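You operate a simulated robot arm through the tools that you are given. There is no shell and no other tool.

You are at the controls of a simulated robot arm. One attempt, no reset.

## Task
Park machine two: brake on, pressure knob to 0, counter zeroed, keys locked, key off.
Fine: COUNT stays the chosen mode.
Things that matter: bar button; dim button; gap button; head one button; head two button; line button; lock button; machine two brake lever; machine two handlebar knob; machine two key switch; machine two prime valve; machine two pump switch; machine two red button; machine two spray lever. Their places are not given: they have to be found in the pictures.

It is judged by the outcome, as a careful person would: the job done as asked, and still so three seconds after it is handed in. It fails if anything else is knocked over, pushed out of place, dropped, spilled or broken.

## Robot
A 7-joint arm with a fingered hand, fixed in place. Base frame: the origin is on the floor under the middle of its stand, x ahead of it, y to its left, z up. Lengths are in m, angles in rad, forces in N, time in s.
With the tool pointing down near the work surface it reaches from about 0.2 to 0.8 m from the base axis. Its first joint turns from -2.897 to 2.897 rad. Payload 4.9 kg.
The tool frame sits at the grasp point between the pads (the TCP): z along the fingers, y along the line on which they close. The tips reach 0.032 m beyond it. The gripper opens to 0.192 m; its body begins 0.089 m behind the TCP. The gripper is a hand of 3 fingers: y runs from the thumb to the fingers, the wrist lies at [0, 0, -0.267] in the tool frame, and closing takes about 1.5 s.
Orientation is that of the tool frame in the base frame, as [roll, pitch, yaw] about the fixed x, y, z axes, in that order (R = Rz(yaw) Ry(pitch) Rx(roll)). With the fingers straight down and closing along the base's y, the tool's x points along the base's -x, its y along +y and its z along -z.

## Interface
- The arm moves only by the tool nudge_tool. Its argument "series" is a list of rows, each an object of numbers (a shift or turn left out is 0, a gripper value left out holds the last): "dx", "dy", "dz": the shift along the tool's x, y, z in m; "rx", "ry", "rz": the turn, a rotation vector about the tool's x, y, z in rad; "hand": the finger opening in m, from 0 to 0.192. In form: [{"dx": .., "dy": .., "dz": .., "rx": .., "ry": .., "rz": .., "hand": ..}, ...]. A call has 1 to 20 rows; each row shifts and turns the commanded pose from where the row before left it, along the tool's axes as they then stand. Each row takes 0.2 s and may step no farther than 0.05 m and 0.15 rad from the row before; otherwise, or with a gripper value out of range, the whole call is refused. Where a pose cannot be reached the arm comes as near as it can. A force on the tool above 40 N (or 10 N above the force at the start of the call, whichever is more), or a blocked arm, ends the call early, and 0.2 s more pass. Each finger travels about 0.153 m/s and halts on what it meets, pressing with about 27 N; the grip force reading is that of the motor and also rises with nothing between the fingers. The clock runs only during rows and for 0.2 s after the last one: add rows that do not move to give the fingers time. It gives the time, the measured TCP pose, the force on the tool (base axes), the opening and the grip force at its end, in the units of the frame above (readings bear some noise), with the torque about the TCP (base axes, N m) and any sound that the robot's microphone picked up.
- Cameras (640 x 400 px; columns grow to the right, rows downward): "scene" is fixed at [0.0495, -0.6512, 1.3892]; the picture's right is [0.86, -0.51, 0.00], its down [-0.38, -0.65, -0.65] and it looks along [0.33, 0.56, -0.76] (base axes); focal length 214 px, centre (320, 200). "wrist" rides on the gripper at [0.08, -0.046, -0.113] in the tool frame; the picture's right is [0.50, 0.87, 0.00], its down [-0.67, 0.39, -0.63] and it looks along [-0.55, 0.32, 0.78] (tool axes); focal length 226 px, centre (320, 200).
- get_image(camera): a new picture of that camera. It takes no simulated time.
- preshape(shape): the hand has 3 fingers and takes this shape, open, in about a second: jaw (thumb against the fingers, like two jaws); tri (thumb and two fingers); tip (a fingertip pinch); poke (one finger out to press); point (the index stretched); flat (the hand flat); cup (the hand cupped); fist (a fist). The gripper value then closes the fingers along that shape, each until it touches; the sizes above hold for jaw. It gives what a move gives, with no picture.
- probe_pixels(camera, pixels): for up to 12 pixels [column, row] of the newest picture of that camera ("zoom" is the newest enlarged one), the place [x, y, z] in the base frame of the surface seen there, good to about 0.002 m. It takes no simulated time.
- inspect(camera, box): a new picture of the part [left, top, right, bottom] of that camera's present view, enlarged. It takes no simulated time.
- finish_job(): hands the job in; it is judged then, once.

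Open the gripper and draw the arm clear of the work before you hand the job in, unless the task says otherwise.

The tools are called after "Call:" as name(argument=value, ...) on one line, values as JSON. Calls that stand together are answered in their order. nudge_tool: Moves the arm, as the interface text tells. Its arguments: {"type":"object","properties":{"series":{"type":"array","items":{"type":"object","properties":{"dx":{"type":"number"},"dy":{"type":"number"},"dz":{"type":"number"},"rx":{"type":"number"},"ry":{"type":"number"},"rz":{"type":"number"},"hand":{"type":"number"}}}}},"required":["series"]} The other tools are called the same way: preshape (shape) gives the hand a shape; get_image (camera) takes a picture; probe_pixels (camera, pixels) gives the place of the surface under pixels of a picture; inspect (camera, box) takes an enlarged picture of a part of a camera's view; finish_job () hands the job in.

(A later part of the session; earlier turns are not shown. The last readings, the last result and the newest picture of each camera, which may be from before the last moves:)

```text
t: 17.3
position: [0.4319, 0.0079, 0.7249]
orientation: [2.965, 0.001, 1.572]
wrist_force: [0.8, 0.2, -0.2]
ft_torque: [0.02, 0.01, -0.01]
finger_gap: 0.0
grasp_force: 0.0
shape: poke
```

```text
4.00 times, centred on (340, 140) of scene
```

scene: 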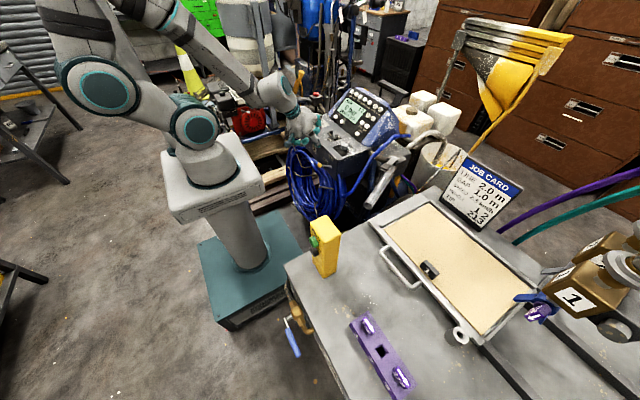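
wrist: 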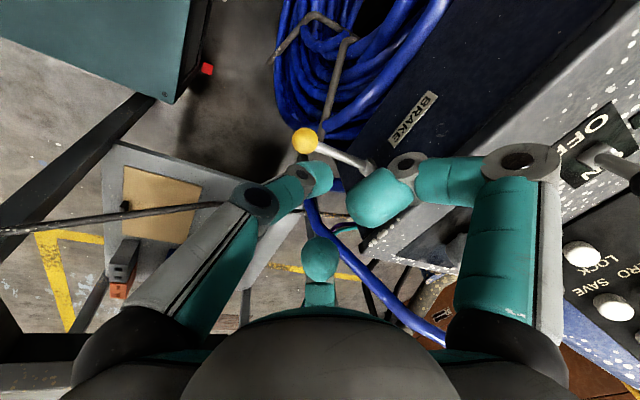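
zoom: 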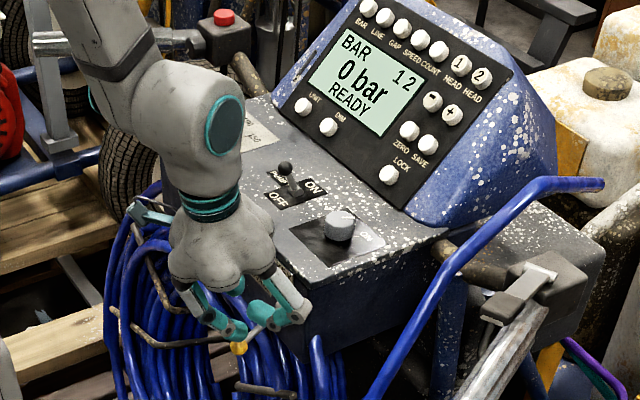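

No stop felt yet; two more small steps to see if there is an end stop.

Call:
nudge_tool(series=[{"dy": -0.00087, "dz": 0.0049}, {"dy": -0.00087, "dz": 0.0049}, {}])

Call:
get_image(camera="wrist")

Call:
inspect(camera="scene", box=[300, 130, 360, 180])

```text
t: 18.1
position: [0.4328, 0.0063, 0.7164]
orientation: [2.963, 0.0, 1.571]
wrist_force: [1.0, -0.8, 7.4]
ft_torque: [0.01, -0.13, -0.01]
finger_gap: 0.0
grasp_force: 0.1
shape: poke
```

```text
taken
```

wrist: 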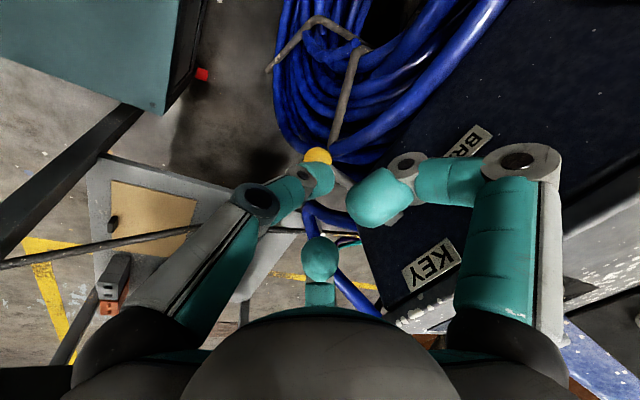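

```text
8.00 times, centred on (330, 155) of scene
```

zoom: 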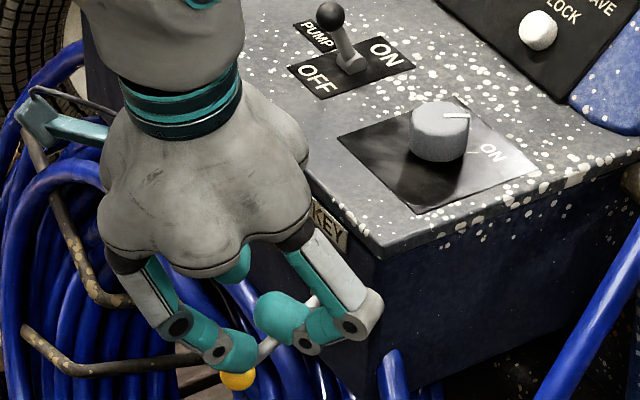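

The force rose to 7.4 N: the lever is at its end stop. I rise straight up, away from the lever, and level the tool.

Call:
nudge_tool(series=[{"dy": 0.0061, "dz": -0.0345}, {"dy": 0.0078, "dz": -0.0443}, {"dy": 0.0078, "dz": -0.0443}, {"dy": 0.0078, "dz": -0.0443}, {"dy": 0.0078, "dz": -0.0443}, {"dy": 0.0078, "dz": -0.0443}, {"rx": 0.0873}, {"rx": 0.0873}, {}])

Call:
get_image(camera="wrist")

Call:
inspect(camera="scene", box=[280, 90, 400, 190])

```text
t: 20.1
position: [0.4312, 0.0064, 0.9751]
orientation: [3.141, 0.0, 1.57]
wrist_force: [-0.6, -0.7, -0.1]
ft_torque: [0.01, -0.01, 0.0]
finger_gap: 0.0
grasp_force: 0.1
shape: poke
```

```text
taken
```

wrist: 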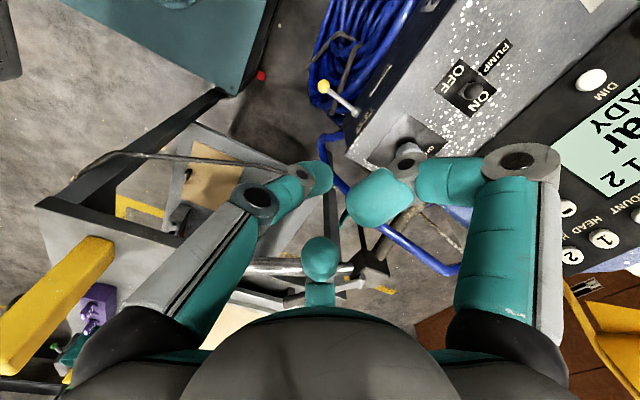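

```text
4.00 times, centred on (340, 140) of scene
```

zoom: 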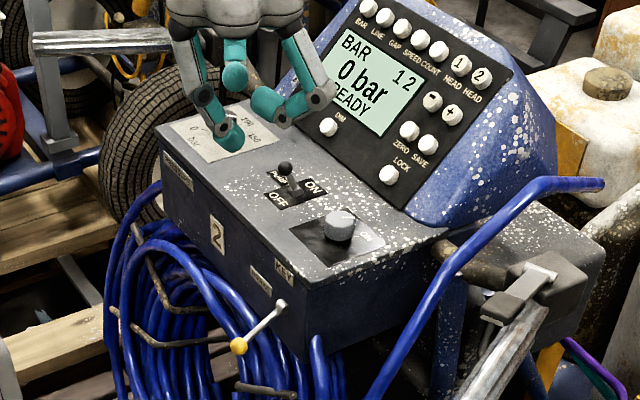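

Brake lever is down and display shows READY. Next the pressure knob: I move above it and set the "tri" shape to look at the finger geometry.

Call:
nudge_tool(series=[{"dx": 0.046, "dy": 0.018}, {"dx": 0.046, "dy": 0.018}, {"dx": 0.046, "dy": 0.018}, {"dx": 0.046, "dy": 0.018}, {"dx": 0.046, "dy": 0.018}, {"dx": 0.046, "dy": 0.018}, {"dy": 0.036}, {}])

Call:
preshape(shape="tri")

Call:
get_image(camera="wrist")

Call:
inspect(camera="scene", box=[270, 30, 410, 150])

```text
t: 21.9
position: [0.5768, 0.2825, 0.9751]
orientation: [-3.141, 0.002, 1.571]
wrist_force: [-0.3, -0.5, 0.1]
ft_torque: [0.02, 0.02, -0.01]
finger_gap: 0.0001
grasp_force: 0.0
shape: poke
```

```text
t: 22.8
position: [0.5764, 0.2825, 0.9764]
orientation: [-3.141, 0.0, 1.571]
wrist_force: [0.5, -0.3, -0.3]
ft_torque: [-0.01, 0.03, 0.0]
finger_gap: 0.1921
grasp_force: 0.0
shape: tri
```

```text
taken
```

wrist: 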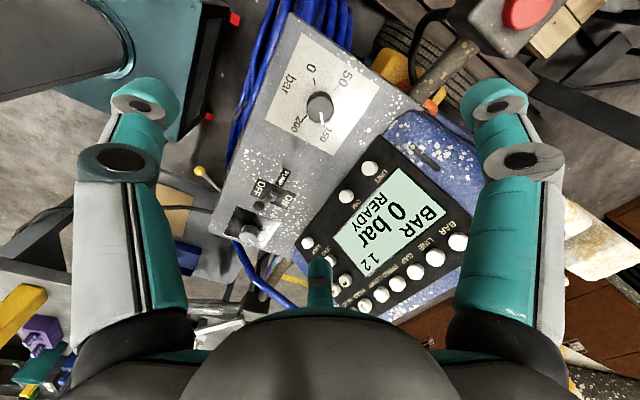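

```text
3.33 times, centred on (340, 90) of scene
```

zoom: 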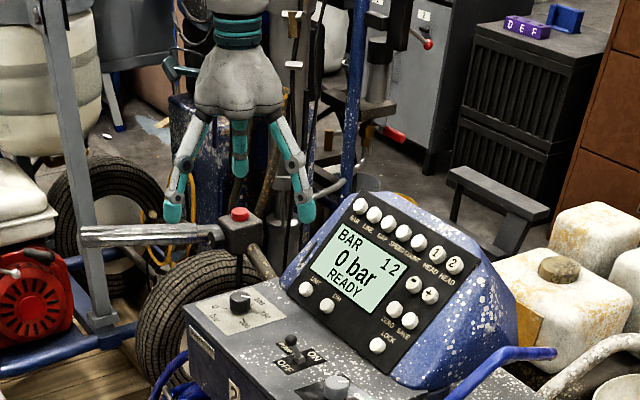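

In tri the three fingers surround the tool axis evenly. I half-close them to 0.09 in the air to check geometry and look from both cameras.

Call:
nudge_tool(series=[{"hand": 0.09}, {}, {}, {}])

Call:
get_image(camera="wrist")

Call:
inspect(camera="scene", box=[290, 40, 390, 140])

```text
t: 23.8
position: [0.576, 0.2822, 0.9759]
orientation: [3.14, -0.001, 1.571]
wrist_force: [-0.2, -0.7, 1.0]
ft_torque: [-0.02, -0.01, -0.01]
finger_gap: 0.0905
grasp_force: 0.0
shape: tri
```

```text
taken
```

wrist: 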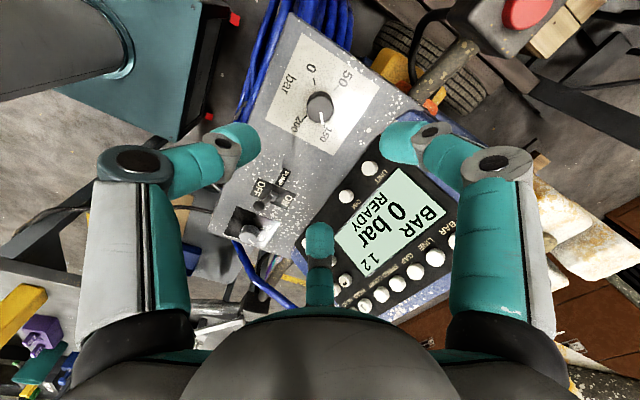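

```text
4.00 times, centred on (340, 90) of scene
```

zoom: 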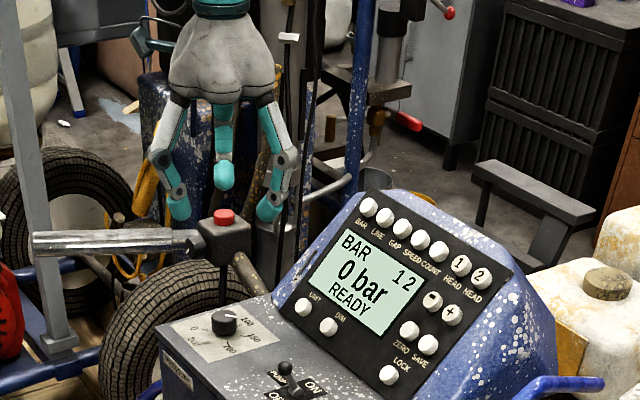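

I probe the handlebar tube/block near the knob and the fingertips, for clearance.

Call:
probe_pixels(camera="wrist", pixels=[[455, 60], [432, 85], [420, 30], [480, 25], [520, 12], [320, 105], [316, 108], [329, 118], [400, 145], [240, 135], [318, 228], [440, 105]])

```text
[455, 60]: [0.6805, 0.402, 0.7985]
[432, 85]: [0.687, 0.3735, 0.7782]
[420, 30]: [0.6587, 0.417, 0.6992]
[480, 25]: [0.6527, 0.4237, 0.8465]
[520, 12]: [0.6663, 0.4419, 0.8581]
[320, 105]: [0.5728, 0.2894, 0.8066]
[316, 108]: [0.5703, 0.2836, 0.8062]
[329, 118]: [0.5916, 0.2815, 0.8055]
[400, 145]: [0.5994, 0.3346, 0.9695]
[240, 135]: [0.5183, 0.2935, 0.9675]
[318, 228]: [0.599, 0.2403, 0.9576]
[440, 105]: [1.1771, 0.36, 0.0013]
```

Clear. I centre on the knob and descend to TCP z≈0.835.

Call:
nudge_tool(series=[{"dx": 0.0018, "dy": -0.0006, "dz": 0.035}, {"dz": 0.035}, {"dz": 0.035}, {"dz": 0.035}, {}, {}])

Call:
get_image(camera="wrist")

Call:
inspect(camera="scene", box=[300, 90, 360, 130])

```text
t: 25.2
position: [0.5759, 0.2831, 0.8347]
orientation: [3.14, 0.0, 1.572]
wrist_force: [0.5, -0.1, 0.5]
ft_torque: [0.0, 0.01, 0.02]
finger_gap: 0.0902
grasp_force: 0.1
shape: tri
```

```text
taken
```

wrist: 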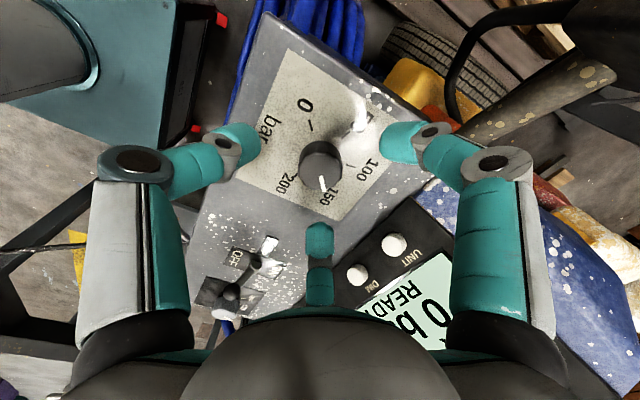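

```text
10.00 times, centred on (330, 110) of scene
```

zoom: 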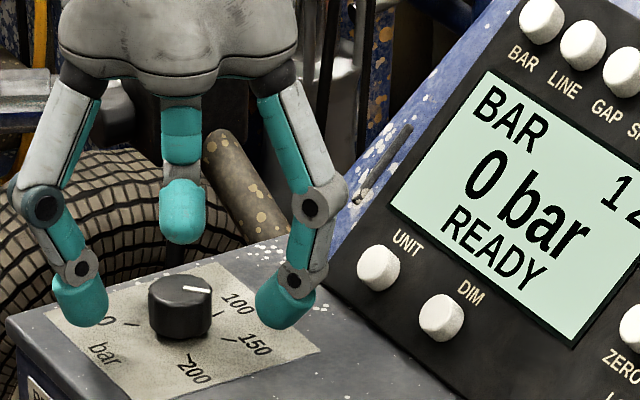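

The knob sits centred among the three fingertips (bottoms ≈0.797). I lower 7 mm and close gradually to 0.055 to watch the tip height.

Call:
nudge_tool(series=[{"dz": 0.007, "dx": 0.001}, {"hand": 0.055}, {}, {}])

Call:
inspect(camera="scene", box=[300, 90, 360, 130])

Call:
get_image(camera="wrist")

```text
t: 26.2
position: [0.5751, 0.284, 0.8292]
orientation: [3.141, -0.002, 1.57]
wrist_force: [-1.1, 0.0, 0.6]
ft_torque: [0.0, 0.0, 0.02]
finger_gap: 0.0553
grasp_force: 0.0
shape: tri
```

```text
10.00 times, centred on (330, 110) of scene
```

zoom: 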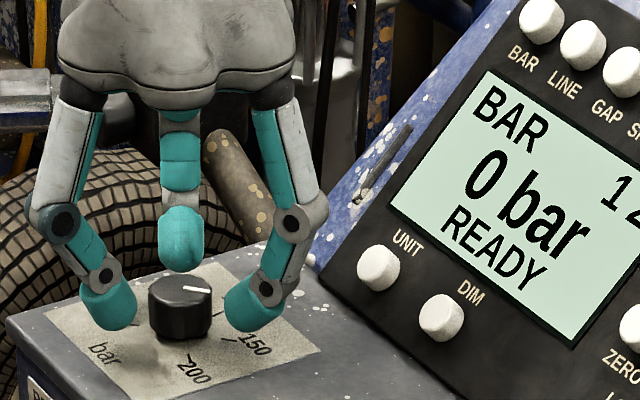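

```text
taken
```

wrist: 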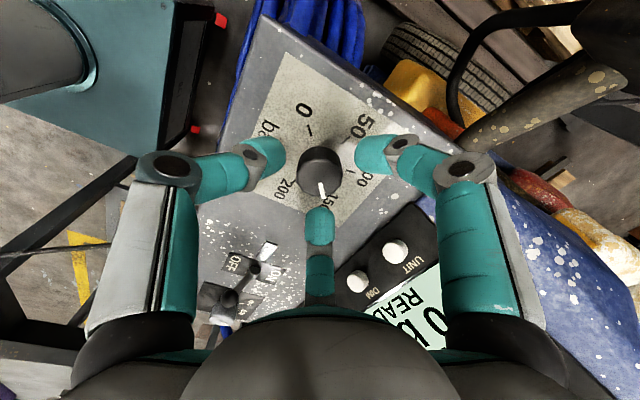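

Tips are at knob mid-height (≈0.788). I raise 2 mm and close onto the knob.

Call:
nudge_tool(series=[{"dz": -0.002}, {"hand": 0.0}, {}, {}, {}])

Call:
inspect(camera="scene", box=[300, 90, 360, 130])

Call:
inspect(camera="wrist", box=[220, 80, 420, 260])

```text
t: 27.4
position: [0.5772, 0.2851, 0.834]
orientation: [3.135, 0.0, 1.57]
wrist_force: [-1.3, -2.2, 23.3]
ft_torque: [-0.09, 0.2, 0.01]
finger_gap: 0.0247
grasp_force: 27.3
shape: tri
```

```text
10.00 times, centred on (330, 110) of scene
```

zoom: 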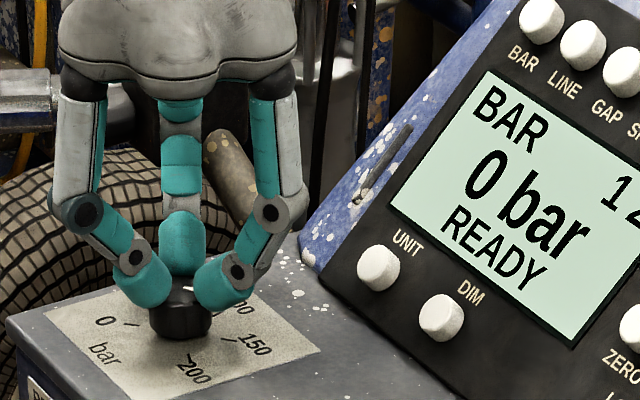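

```text
2.22 times, centred on (320, 170) of wrist
```

zoom: 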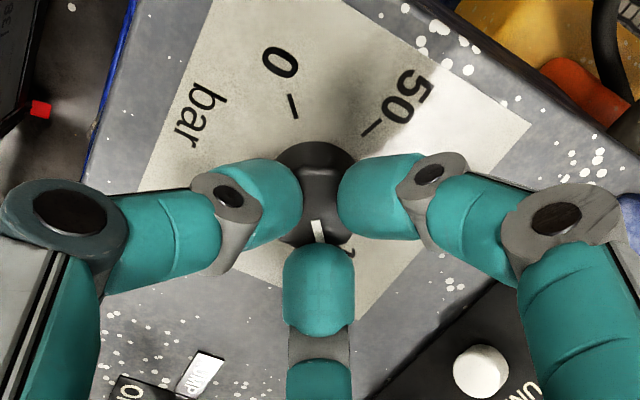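

The fingertips caught the knob's top rim (23 N upward), not its side. I open to 0.06, lower 6.5 mm more, and close again.

Call:
nudge_tool(series=[{"hand": 0.06}, {}, {"dz": 0.004}, {"dz": 0.0025}, {}])

Call:
inspect(camera="scene", box=[300, 90, 360, 130])

```text
t: 28.6
position: [0.5744, 0.284, 0.8237]
orientation: [-3.14, 0.002, 1.571]
wrist_force: [-0.4, 0.5, -0.3]
ft_torque: [0.02, 0.04, -0.01]
finger_gap: 0.0598
grasp_force: 0.0
shape: tri
```

```text
10.00 times, centred on (330, 110) of scene
```

zoom: 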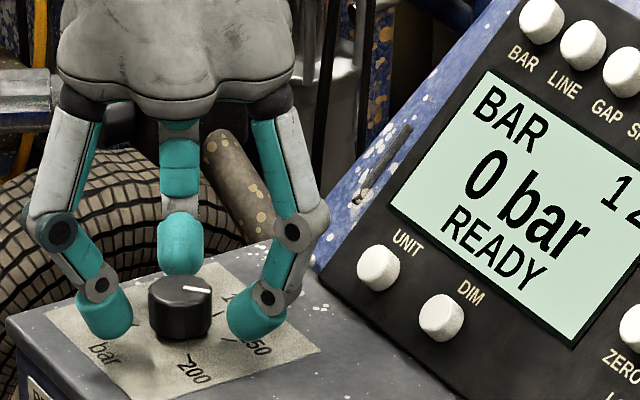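

No contact with the plate and the tips are lower on the knob. Closing now.

Call:
nudge_tool(series=[{"hand": 0.0}, {}, {}, {}])

Call:
inspect(camera="scene", box=[300, 90, 360, 130])

Call:
inspect(camera="wrist", box=[220, 80, 420, 260])

```text
t: 29.6
position: [0.5751, 0.2842, 0.8221]
orientation: [-3.141, 0.0, 1.571]
wrist_force: [1.7, 1.1, -5.2]
ft_torque: [0.04, 0.01, 0.01]
finger_gap: 0.0273
grasp_force: 27.4
shape: tri
```

```text
10.00 times, centred on (330, 110) of scene
```

zoom: 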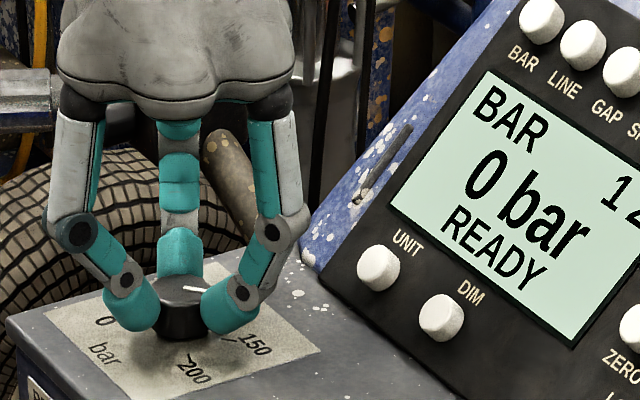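

```text
2.22 times, centred on (320, 170) of wrist
```

zoom: 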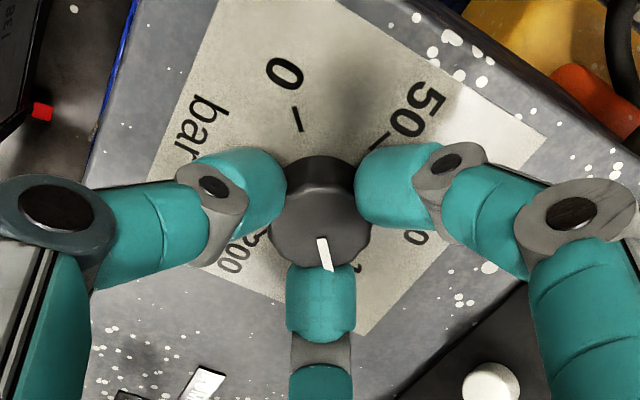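

Solid side grip on the knob (27 N, gap 0.027). I turn counter-clockwise seen from above (negative rz), half of the way first, and check the pointer.

Call:
nudge_tool(series=[{"rz": -0.1}, {"rz": -0.1}, {"rz": -0.1}, {"rz": -0.1}, {"rz": -0.1}, {}])

Call:
inspect(camera="wrist", box=[220, 80, 420, 260])

Call:
inspect(camera="scene", box=[300, 90, 360, 130])

```text
t: 31.0
position: [0.5755, 0.2844, 0.8235]
orientation: [-3.14, 0.001, 2.073]
wrist_force: [-1.9, 0.7, -7.6]
ft_torque: [-0.01, 0.04, -0.01]
finger_gap: 0.0273
grasp_force: 26.7
shape: tri
```

```text
2.22 times, centred on (320, 170) of wrist
```

zoom: 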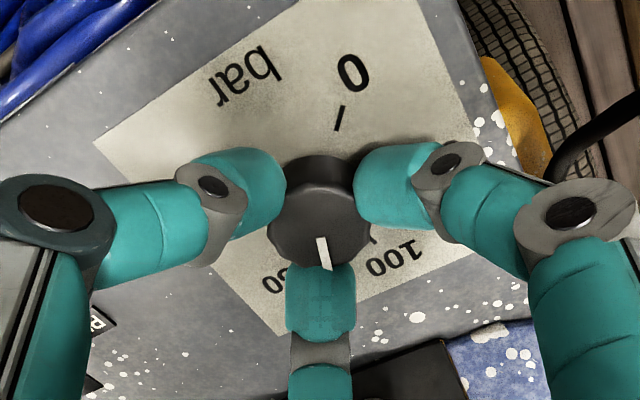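

```text
10.00 times, centred on (330, 110) of scene
```

zoom: 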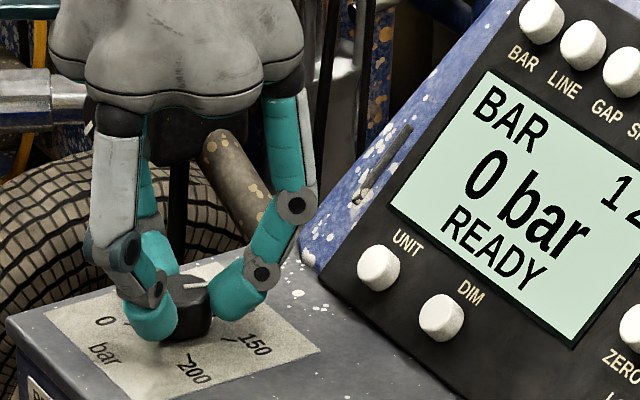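

The knob turns with the hand. I continue another 1.1 rad.

Call:
nudge_tool(series=[{"rz": -0.1}, {"rz": -0.1}, {"rz": -0.1}, {"rz": -0.1}, {"rz": -0.1}, {"rz": -0.1}, {"rz": -0.1}, {"rz": -0.1}, {"rz": -0.1}, {"rz": -0.1}, {"rz": -0.1}, {}])

Call:
inspect(camera="wrist", box=[220, 80, 420, 260])

Call:
inspect(camera="scene", box=[290, 60, 390, 130])

```text
t: 33.6
position: [0.574, 0.2853, 0.8235]
orientation: [-3.141, -0.001, -3.11]
wrist_force: [-6.5, -1.3, -6.1]
ft_torque: [-0.04, 0.17, -0.01]
finger_gap: 0.0271
grasp_force: 27.1
shape: tri
```

```text
2.22 times, centred on (320, 170) of wrist
```

zoom: 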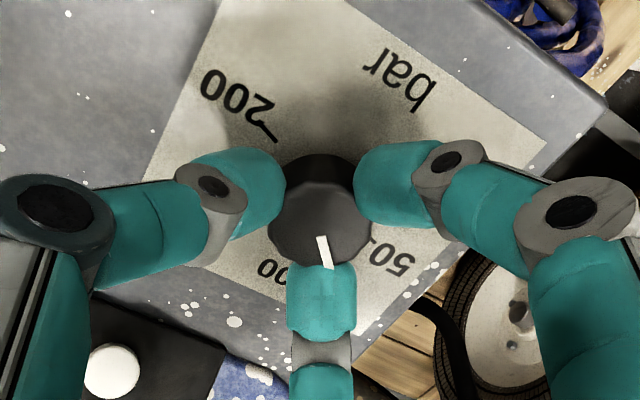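

```text
5.71 times, centred on (340, 95) of scene
```

zoom: 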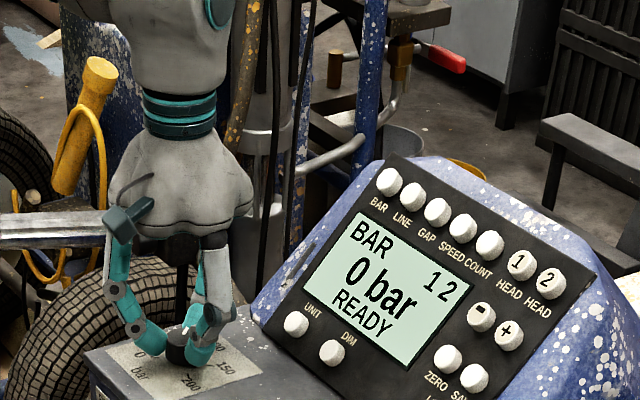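

Pointer is now between 100 and 50, having turned 92°. I release, lift 3 cm, turn the hand back 1.6 rad and lower again for a second grasp.

Call:
nudge_tool(series=[{"hand": 0.06}, {}, {"dz": -0.03}, {"rz": 0.14}, {"rz": 0.14}, {"rz": 0.14}, {"rz": 0.14}, {"rz": 0.14}, {"rz": 0.14}, {"rz": 0.14}, {"rz": 0.14}, {"rz": 0.14}, {"rz": 0.14}, {"rz": 0.14}, {"rz": 0.06}, {}, {}])

Call:
inspect(camera="wrist", box=[220, 80, 420, 260])

Call:
inspect(camera="scene", box=[300, 90, 360, 130])

```text
t: 37.2
position: [0.5756, 0.2843, 0.8542]
orientation: [3.141, 0.0, 1.571]
wrist_force: [0.6, 0.9, 0.9]
ft_torque: [0.0, 0.02, 0.01]
finger_gap: 0.0597
grasp_force: 0.0
shape: tri
```

```text
2.22 times, centred on (320, 170) of wrist
```

zoom: 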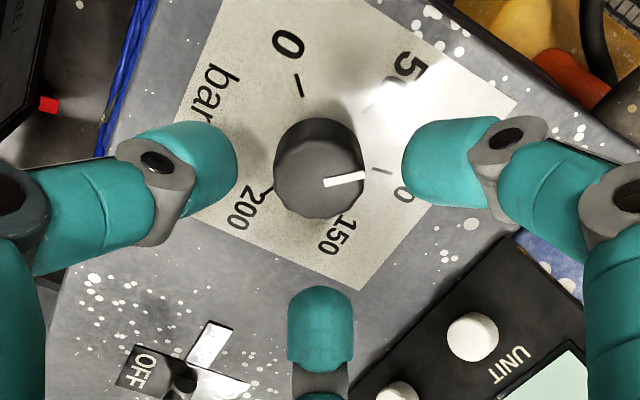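

```text
10.00 times, centred on (330, 110) of scene
```

zoom: 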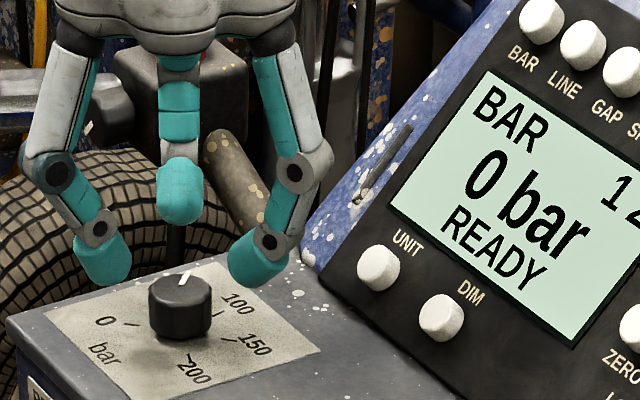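

I probe the pointer ends to measure its angle accurately.

Call:
inspect(camera="wrist", box=[280, 110, 360, 190])

Call:
probe_pixels(camera="wrist", pixels=[[322, 162], [337, 159], [311, 118], [297, 165], [350, 156]])

```text
5.00 times, centred on (320, 150) of wrist
```

zoom: 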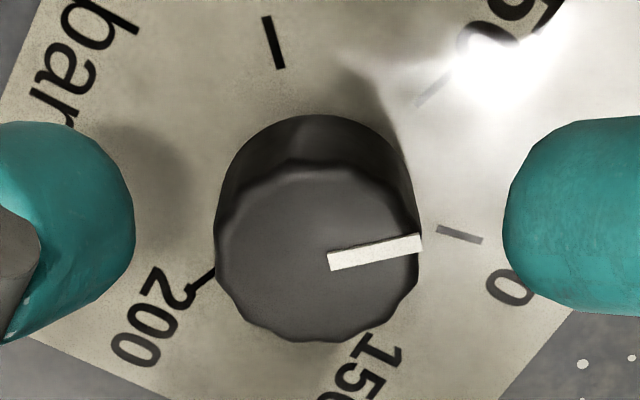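

```text
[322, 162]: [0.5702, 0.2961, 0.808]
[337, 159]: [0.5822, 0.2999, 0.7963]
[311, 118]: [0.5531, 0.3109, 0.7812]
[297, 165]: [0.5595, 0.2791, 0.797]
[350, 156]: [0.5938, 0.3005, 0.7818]
```

I probe on the zoom picture itself instead.

Call:
probe_pixels(camera="zoom", pixels=[[332, 260], [418, 244], [375, 252], [280, 62], [266, 20], [440, 231], [480, 240], [320, 170], [230, 290], [320, 340], [400, 300], [320, 255]])

```text
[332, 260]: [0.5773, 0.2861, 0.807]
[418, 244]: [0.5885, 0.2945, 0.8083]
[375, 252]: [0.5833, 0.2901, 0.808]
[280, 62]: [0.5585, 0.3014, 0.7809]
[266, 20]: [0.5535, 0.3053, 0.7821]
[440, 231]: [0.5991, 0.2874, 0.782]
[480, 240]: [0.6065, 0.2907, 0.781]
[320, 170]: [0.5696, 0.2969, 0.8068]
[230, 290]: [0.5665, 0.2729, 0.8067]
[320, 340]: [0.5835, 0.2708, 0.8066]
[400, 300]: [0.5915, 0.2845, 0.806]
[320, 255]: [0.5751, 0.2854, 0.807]
```

Pointer is at about −39° and the 0 tick at −135° (user view), so ~95° remains. I lower, close, and turn 1.6 rad.

Call:
nudge_tool(series=[{"dz": 0.015}, {"dz": 0.015}, {}, {"hand": 0.0}, {}, {}, {}])

Call:
nudge_tool(series=[{"rz": -0.1}, {"rz": -0.1}, {"rz": -0.1}, {"rz": -0.1}, {"rz": -0.1}, {"rz": -0.1}, {"rz": -0.1}, {"rz": -0.1}, {"rz": -0.1}, {"rz": -0.1}, {"rz": -0.1}, {"rz": -0.1}, {"rz": -0.1}, {"rz": -0.1}, {"rz": -0.1}, {"rz": -0.1}, {}])

Call:
inspect(camera="wrist", box=[220, 80, 420, 260])

Call:
inspect(camera="scene", box=[300, 90, 360, 130])

```text
t: 38.8
position: [0.5738, 0.2853, 0.8235]
orientation: [-3.14, 0.0, 1.571]
wrist_force: [-0.4, 0.2, -4.7]
ft_torque: [0.02, -0.01, -0.03]
finger_gap: 0.0264
grasp_force: 26.4
shape: tri
```

```text
t: 42.4
position: [0.5757, 0.2848, 0.8235]
orientation: [3.141, 0.001, -3.11]
wrist_force: [-6.2, -2.5, -10.0]
ft_torque: [-0.12, 0.12, -0.11]
finger_gap: 0.0262
grasp_force: 26.7
shape: tri
```

```text
2.22 times, centred on (320, 170) of wrist
```

zoom: 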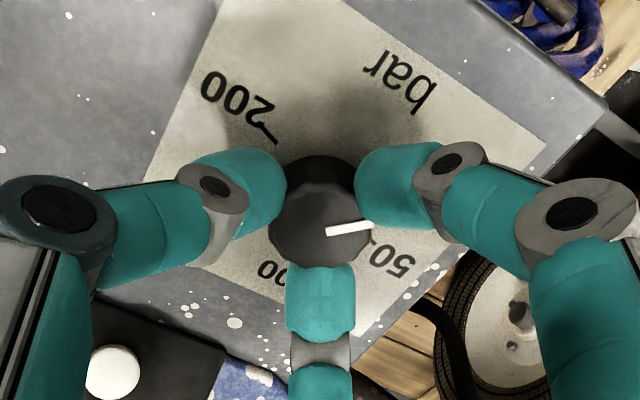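

```text
10.00 times, centred on (330, 110) of scene
```

zoom: 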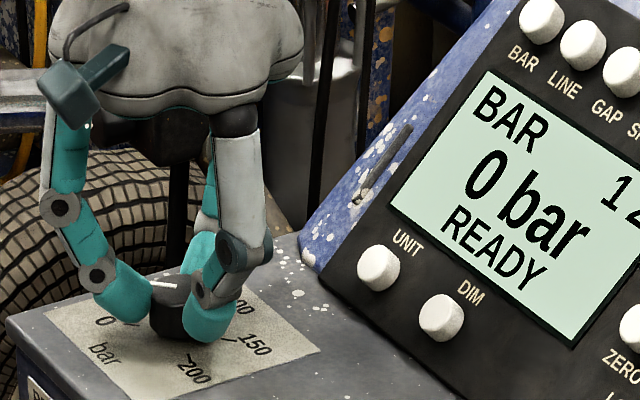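

I measure the pointer again in an enlarged wrist view.

Call:
inspect(camera="wrist", box=[270, 130, 370, 210])

Call:
probe_pixels(camera="zoom", pixels=[[335, 272], [430, 255], [385, 263], [320, 265], [345, 270], [415, 258]])

```text
5.00 times, centred on (320, 170) of wrist
```

zoom: 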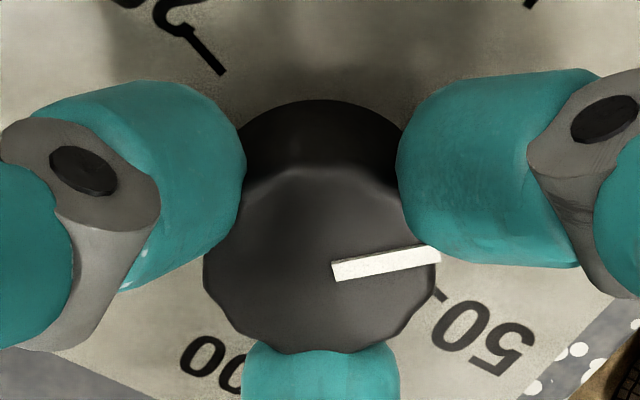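

```text
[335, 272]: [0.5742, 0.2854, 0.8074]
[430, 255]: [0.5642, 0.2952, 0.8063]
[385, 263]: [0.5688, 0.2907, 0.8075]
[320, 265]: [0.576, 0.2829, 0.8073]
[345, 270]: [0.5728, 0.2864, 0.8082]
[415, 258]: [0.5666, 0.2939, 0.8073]
```

The pointer direction now measures −135°, matching the 0 tick. I release, rise clear and verify.

Call:
nudge_tool(series=[{"hand": 0.06}, {}, {"dz": -0.03}, {"dz": -0.04}, {"dz": -0.04}, {"dz": -0.04}, {}])

Call:
get_image(camera="wrist")

Call:
inspect(camera="scene", box=[300, 90, 360, 130])

Call:
inspect(camera="wrist", box=[270, 100, 370, 180])

```text
t: 44.0
position: [0.5748, 0.2856, 0.9742]
orientation: [3.141, -0.001, -3.112]
wrist_force: [0.3, -0.6, -0.5]
ft_torque: [-0.02, 0.02, -0.02]
finger_gap: 0.0597
grasp_force: 0.1
shape: tri
```

```text
taken
```

wrist: 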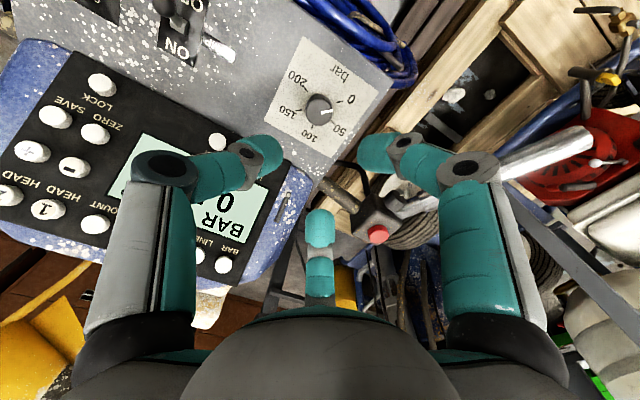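

```text
10.00 times, centred on (330, 110) of scene
```

zoom: 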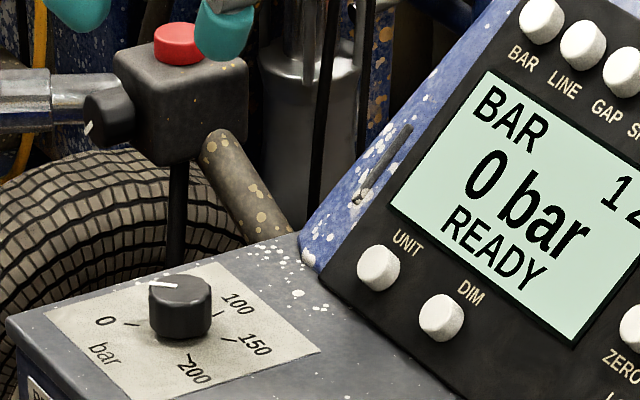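

```text
5.00 times, centred on (320, 140) of wrist
```

zoom: 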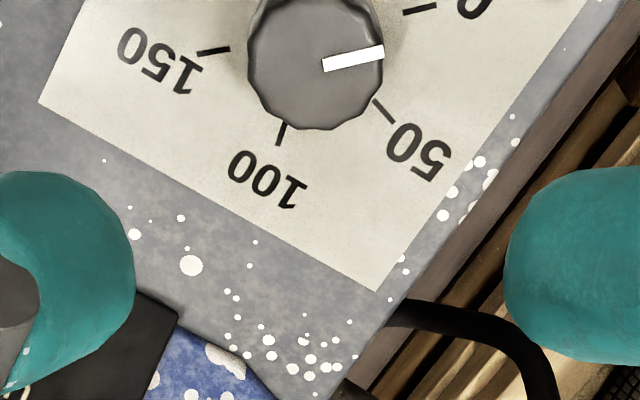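

The pointer looks parallel to the 0 tick; I probe for exact angle.

Call:
inspect(camera="wrist", box=[280, 80, 370, 150])

Call:
inspect(camera="wrist", box=[295, 80, 365, 130])

```text
5.71 times, centred on (325, 115) of wrist
```

zoom: 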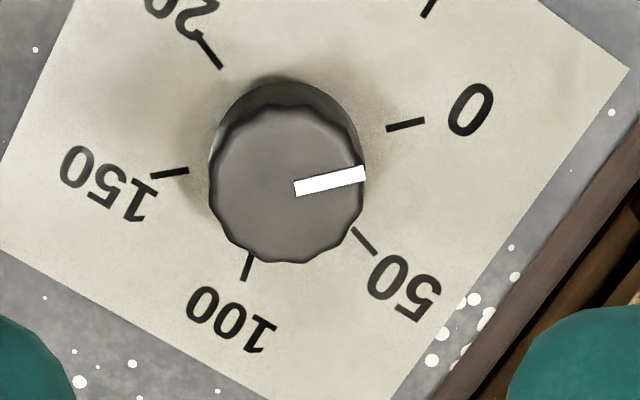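

```text
8.00 times, centred on (330, 105) of wrist
```

zoom: 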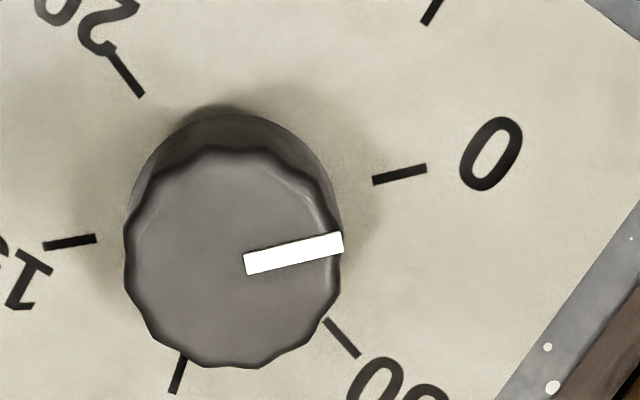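

Pointer and 0 tick are parallel within ~1°. Now the keypad: I probe COUNT, ZERO, LOCK and neighbours on the scene camera.

Call:
inspect(camera="scene", box=[325, 80, 405, 140])

Call:
probe_pixels(camera="zoom", pixels=[[354, 130], [320, 107], [301, 275], [335, 300], [264, 354], [396, 155], [343, 221], [330, 290], [240, 200], [330, 190], [300, 385], [260, 100]])

```text
6.67 times, centred on (365, 110) of scene
```

zoom: 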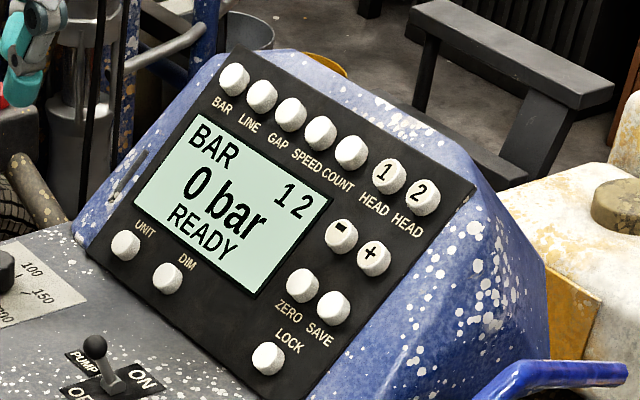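

```text
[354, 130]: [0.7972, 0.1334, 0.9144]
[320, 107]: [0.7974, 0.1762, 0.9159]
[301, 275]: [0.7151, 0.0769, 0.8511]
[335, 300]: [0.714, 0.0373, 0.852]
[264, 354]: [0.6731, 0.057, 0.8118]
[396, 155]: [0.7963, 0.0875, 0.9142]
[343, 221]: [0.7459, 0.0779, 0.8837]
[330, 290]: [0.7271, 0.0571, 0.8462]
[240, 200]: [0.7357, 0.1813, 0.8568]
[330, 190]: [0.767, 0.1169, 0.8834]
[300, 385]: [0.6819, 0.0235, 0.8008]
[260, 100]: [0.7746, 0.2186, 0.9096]
```

Now I probe the button centres as they appear in this zoom (COUNT (351,152), ZERO (303,285), LOCK (268,358), etc.).

Call:
probe_pixels(camera="zoom", pixels=[[352, 149], [321, 130], [303, 283], [335, 306], [268, 357], [391, 173], [342, 235], [375, 257], [291, 112], [240, 330], [168, 276], [95, 345]])

Call:
probe_pixels(camera="zoom", pixels=[[328, 165], [372, 170], [284, 265], [282, 305], [290, 270], [245, 350], [275, 335], [240, 200], [230, 300], [330, 190], [425, 200], [262, 95]])

```text
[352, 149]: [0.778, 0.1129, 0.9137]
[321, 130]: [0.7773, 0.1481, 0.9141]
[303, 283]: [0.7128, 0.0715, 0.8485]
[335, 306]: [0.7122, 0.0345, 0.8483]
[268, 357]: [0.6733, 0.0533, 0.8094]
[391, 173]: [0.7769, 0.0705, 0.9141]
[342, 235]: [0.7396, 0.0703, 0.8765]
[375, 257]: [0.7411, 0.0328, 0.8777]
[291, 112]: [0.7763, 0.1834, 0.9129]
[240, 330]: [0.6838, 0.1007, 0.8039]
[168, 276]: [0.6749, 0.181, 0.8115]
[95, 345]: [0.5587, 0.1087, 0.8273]
```

```text
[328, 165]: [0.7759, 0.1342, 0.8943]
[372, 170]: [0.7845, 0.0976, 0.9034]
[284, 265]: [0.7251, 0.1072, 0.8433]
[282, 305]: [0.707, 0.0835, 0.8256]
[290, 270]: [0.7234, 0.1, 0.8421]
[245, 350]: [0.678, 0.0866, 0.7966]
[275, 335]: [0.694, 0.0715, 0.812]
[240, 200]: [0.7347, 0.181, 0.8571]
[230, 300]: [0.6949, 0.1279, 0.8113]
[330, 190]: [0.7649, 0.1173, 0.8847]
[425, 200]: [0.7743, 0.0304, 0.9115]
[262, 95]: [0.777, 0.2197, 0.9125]
```

COUNT's face is at (0.778,0.113,0.914), ZERO (0.713,0.0715,0.8485), LOCK (0.673,0.053,0.809) on a 45° panel with 12 mm tall buttons. I shape to poke, turn the hand so the thumb is on the robot side, and tilt 40° to face the panel.

Call:
preshape(shape="poke")

Call:
nudge_tool(series=[{"rz": 0.1455}, {"rz": 0.1455}, {"rz": 0.1455}, {"rz": 0.1455}, {"rz": 0.1455}, {"rz": 0.1455}, {"rz": 0.1455}, {"rz": 0.1455}, {"rz": 0.1455}, {"rz": 0.1455}, {"rz": 0.1455}, {"rx": -0.1396}, {"rx": -0.1396}, {"rx": -0.1396}, {"rx": -0.1396}, {"rx": -0.1396}, {}])

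```text
t: 44.9
position: [0.5745, 0.2851, 0.9731]
orientation: [3.141, -0.001, -3.112]
wrist_force: [-0.2, -0.8, 0.0]
ft_torque: [0.04, 0.0, -0.03]
finger_gap: 0.0
grasp_force: 0.0
shape: poke
```

```text
t: 48.5
position: [0.5748, 0.2865, 0.9733]
orientation: [2.443, -0.001, 1.571]
wrist_force: [-0.2, -0.1, 0.8]
ft_torque: [0.02, -0.01, -0.03]
finger_gap: 0.0
grasp_force: 0.0
shape: poke
```

Pose is as planned (tilt 40°, yaw 90°). I move to a point about 4 cm off the COUNT button along the panel normal.

Call:
nudge_tool(series=[{"dx": -0.0289, "dy": 0.0199, "dz": 0.0174}, {"dx": -0.0289, "dy": 0.0199, "dz": 0.0174}, {"dx": -0.0289, "dy": 0.0199, "dz": 0.0174}, {"dx": -0.0289, "dy": 0.0199, "dz": 0.0174}, {"dx": -0.0289, "dy": 0.0199, "dz": 0.0174}, {"dx": -0.0289, "dy": 0.0199, "dz": 0.0174}, {}, {}])

Call:
get_image(camera="wrist")

Call:
inspect(camera="scene", box=[315, 60, 415, 140])

```text
t: 50.3
position: [0.733, 0.1115, 0.9704]
orientation: [2.443, 0.001, 1.57]
wrist_force: [0.2, 0.2, 0.3]
ft_torque: [-0.02, 0.01, 0.02]
finger_gap: 0.0
grasp_force: 0.0
shape: poke
```

```text
taken
```

wrist: 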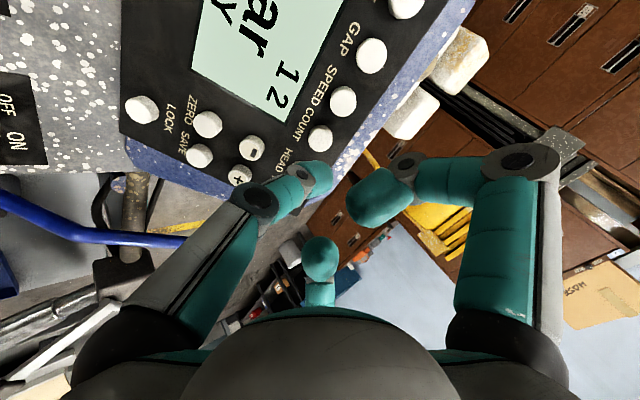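

```text
5.00 times, centred on (365, 100) of scene
```

zoom: 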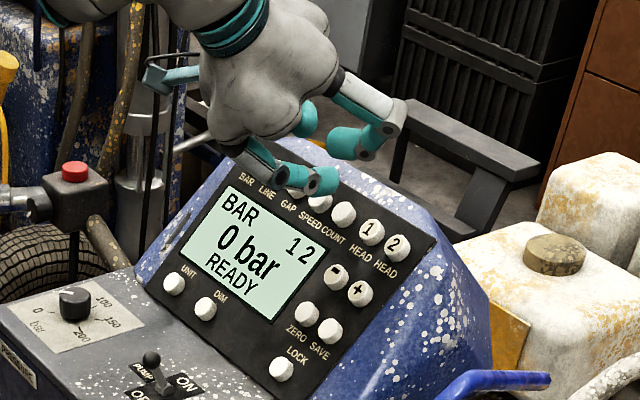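

I probe the thumb tip in the scene zoom to verify its offset relative to COUNT (343,214).

Call:
probe_pixels(camera="zoom", pixels=[[328, 178], [322, 190], [335, 180], [328, 170], [310, 180], [343, 214], [330, 190]])

Call:
inspect(camera="wrist", box=[260, 100, 380, 220])

Call:
probe_pixels(camera="zoom", pixels=[[335, 190], [350, 220], [320, 250], [300, 205], [330, 245], [315, 125], [350, 245]])

```text
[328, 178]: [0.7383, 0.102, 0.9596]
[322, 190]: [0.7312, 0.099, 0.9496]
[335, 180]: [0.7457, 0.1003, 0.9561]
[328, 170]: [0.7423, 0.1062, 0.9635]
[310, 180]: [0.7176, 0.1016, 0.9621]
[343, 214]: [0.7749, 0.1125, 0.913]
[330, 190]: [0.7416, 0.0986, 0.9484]
```

```text
3.33 times, centred on (320, 160) of wrist
```

zoom: 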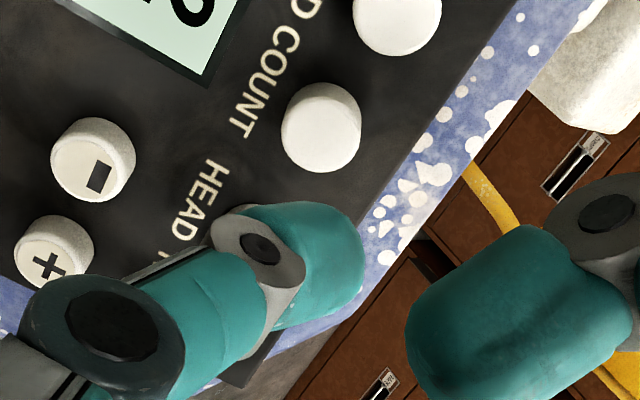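

```text
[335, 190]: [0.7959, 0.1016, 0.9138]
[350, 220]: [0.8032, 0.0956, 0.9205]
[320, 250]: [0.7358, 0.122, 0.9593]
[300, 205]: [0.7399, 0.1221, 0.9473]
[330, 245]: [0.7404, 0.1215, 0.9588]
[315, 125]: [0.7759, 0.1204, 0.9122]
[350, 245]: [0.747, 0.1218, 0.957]
```

Tip is laterally centred on COUNT (y≈0.111 vs 0.113). I advance along the panel normal: 3 cm quickly, then small steps.

Call:
nudge_tool(series=[{"dy": 0.00087, "dz": 0.00996, "dx": 0.001}, {"dy": 0.00087, "dz": 0.00996}, {"dy": 0.00087, "dz": 0.00996}, {"dy": 0.00035, "dz": 0.004}, {"dy": 0.00035, "dz": 0.004}, {}])

Call:
inspect(camera="scene", box=[325, 70, 405, 130])

Call:
get_image(camera="wrist")

```text
t: 51.7
position: [0.7614, 0.1131, 0.9436]
orientation: [2.443, -0.001, 1.571]
wrist_force: [0.4, 0.4, 1.1]
ft_torque: [0.01, -0.02, 0.02]
finger_gap: 0.0
grasp_force: 0.1
shape: poke
```

```text
6.67 times, centred on (365, 100) of scene
```

zoom: 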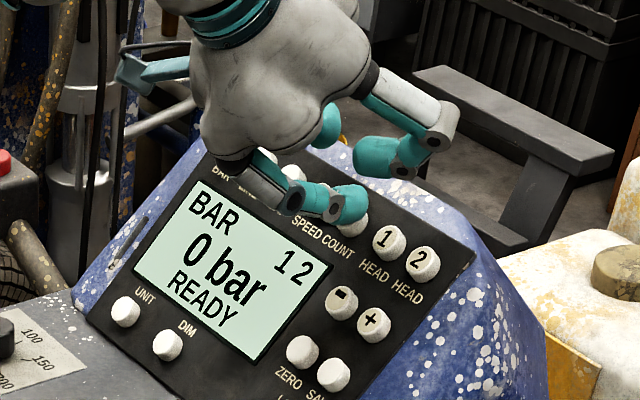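

```text
taken
```

wrist: 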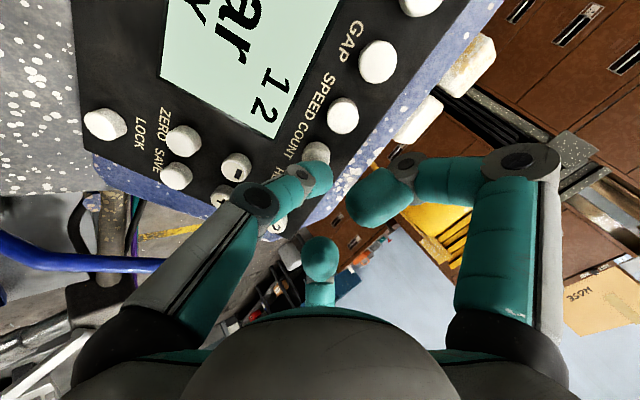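

The tip is about to touch COUNT. I press on in 2–3 mm steps.

Call:
nudge_tool(series=[{"dy": 0.00026, "dz": 0.003}, {"dy": 0.00026, "dz": 0.003}, {}])

Call:
inspect(camera="scene", box=[325, 70, 405, 130])

```text
t: 52.5
position: [0.7649, 0.1126, 0.9406]
orientation: [2.442, 0.0, 1.568]
wrist_force: [-2.0, 0.0, 2.3]
ft_torque: [-0.01, -0.02, 0.0]
finger_gap: 0.0
grasp_force: 0.1
shape: poke
heard: click
```

```text
6.67 times, centred on (365, 100) of scene
```

zoom: 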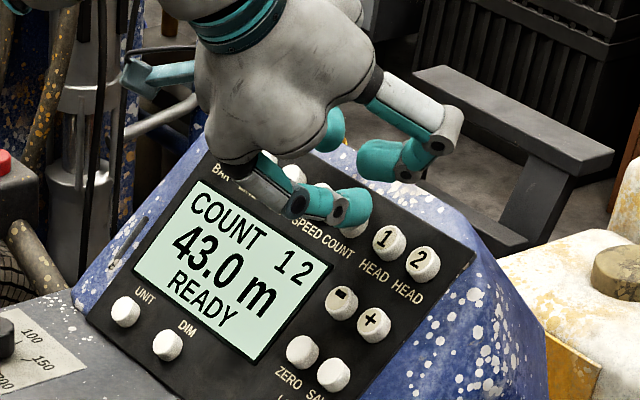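

COUNT is selected: "COUNT 43.0 m". I retract along the normal and move over ZERO.

Call:
nudge_tool(series=[{"dy": -0.0013, "dz": -0.0149}, {"dy": -0.0026, "dz": -0.0299}, {"dx": -0.0138, "dy": -0.0306, "dz": 0.0027}, {"dx": -0.0138, "dy": -0.0306, "dz": 0.0027}, {"dx": -0.0138, "dy": -0.0306, "dz": 0.0027}, {}, {}])

Call:
inspect(camera="scene", box=[325, 70, 405, 140])

Call:
get_image(camera="wrist")

```text
t: 54.1
position: [0.6675, 0.0729, 0.9049]
orientation: [2.443, -0.001, 1.571]
wrist_force: [0.7, 0.2, -0.2]
ft_torque: [-0.01, 0.03, 0.03]
finger_gap: 0.0
grasp_force: 0.0
shape: poke
```

```text
5.71 times, centred on (365, 105) of scene
```

zoom: 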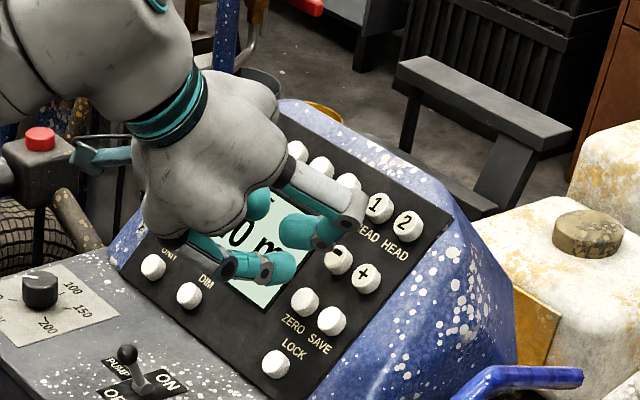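

```text
taken
```

wrist: 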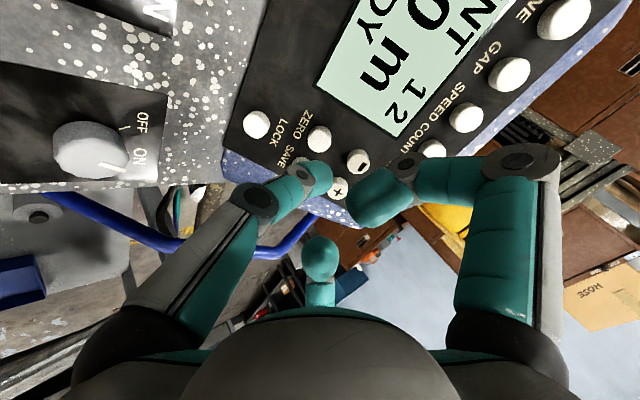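

Tip is ~4 cm off ZERO along the normal and aligned. I advance and press.

Call:
nudge_tool(series=[{"dx": -0.001, "dy": 0.0013, "dz": 0.0149}, {"dy": 0.0013, "dz": 0.0149}, {"dy": 0.0006, "dz": 0.007}, {"dy": 0.00026, "dz": 0.003}, {"dy": 0.00026, "dz": 0.003}, {}])

Call:
inspect(camera="scene", box=[325, 70, 405, 140])

Call:
get_image(camera="wrist")

```text
t: 55.5
position: [0.6997, 0.0697, 0.8756]
orientation: [2.443, -0.001, 1.57]
wrist_force: [-1.4, 0.3, 2.9]
ft_torque: [-0.01, -0.03, 0.01]
finger_gap: 0.0002
grasp_force: 0.1
shape: poke
heard: click
```

```text
5.71 times, centred on (365, 105) of scene
```

zoom: 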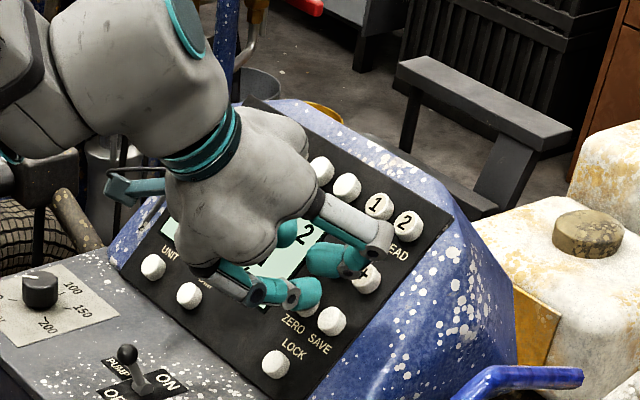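

```text
taken
```

wrist: 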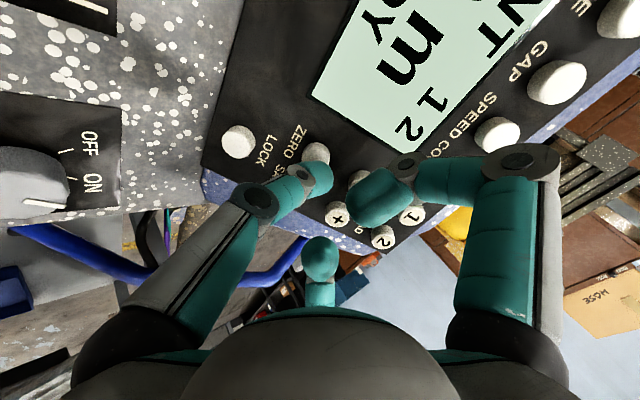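

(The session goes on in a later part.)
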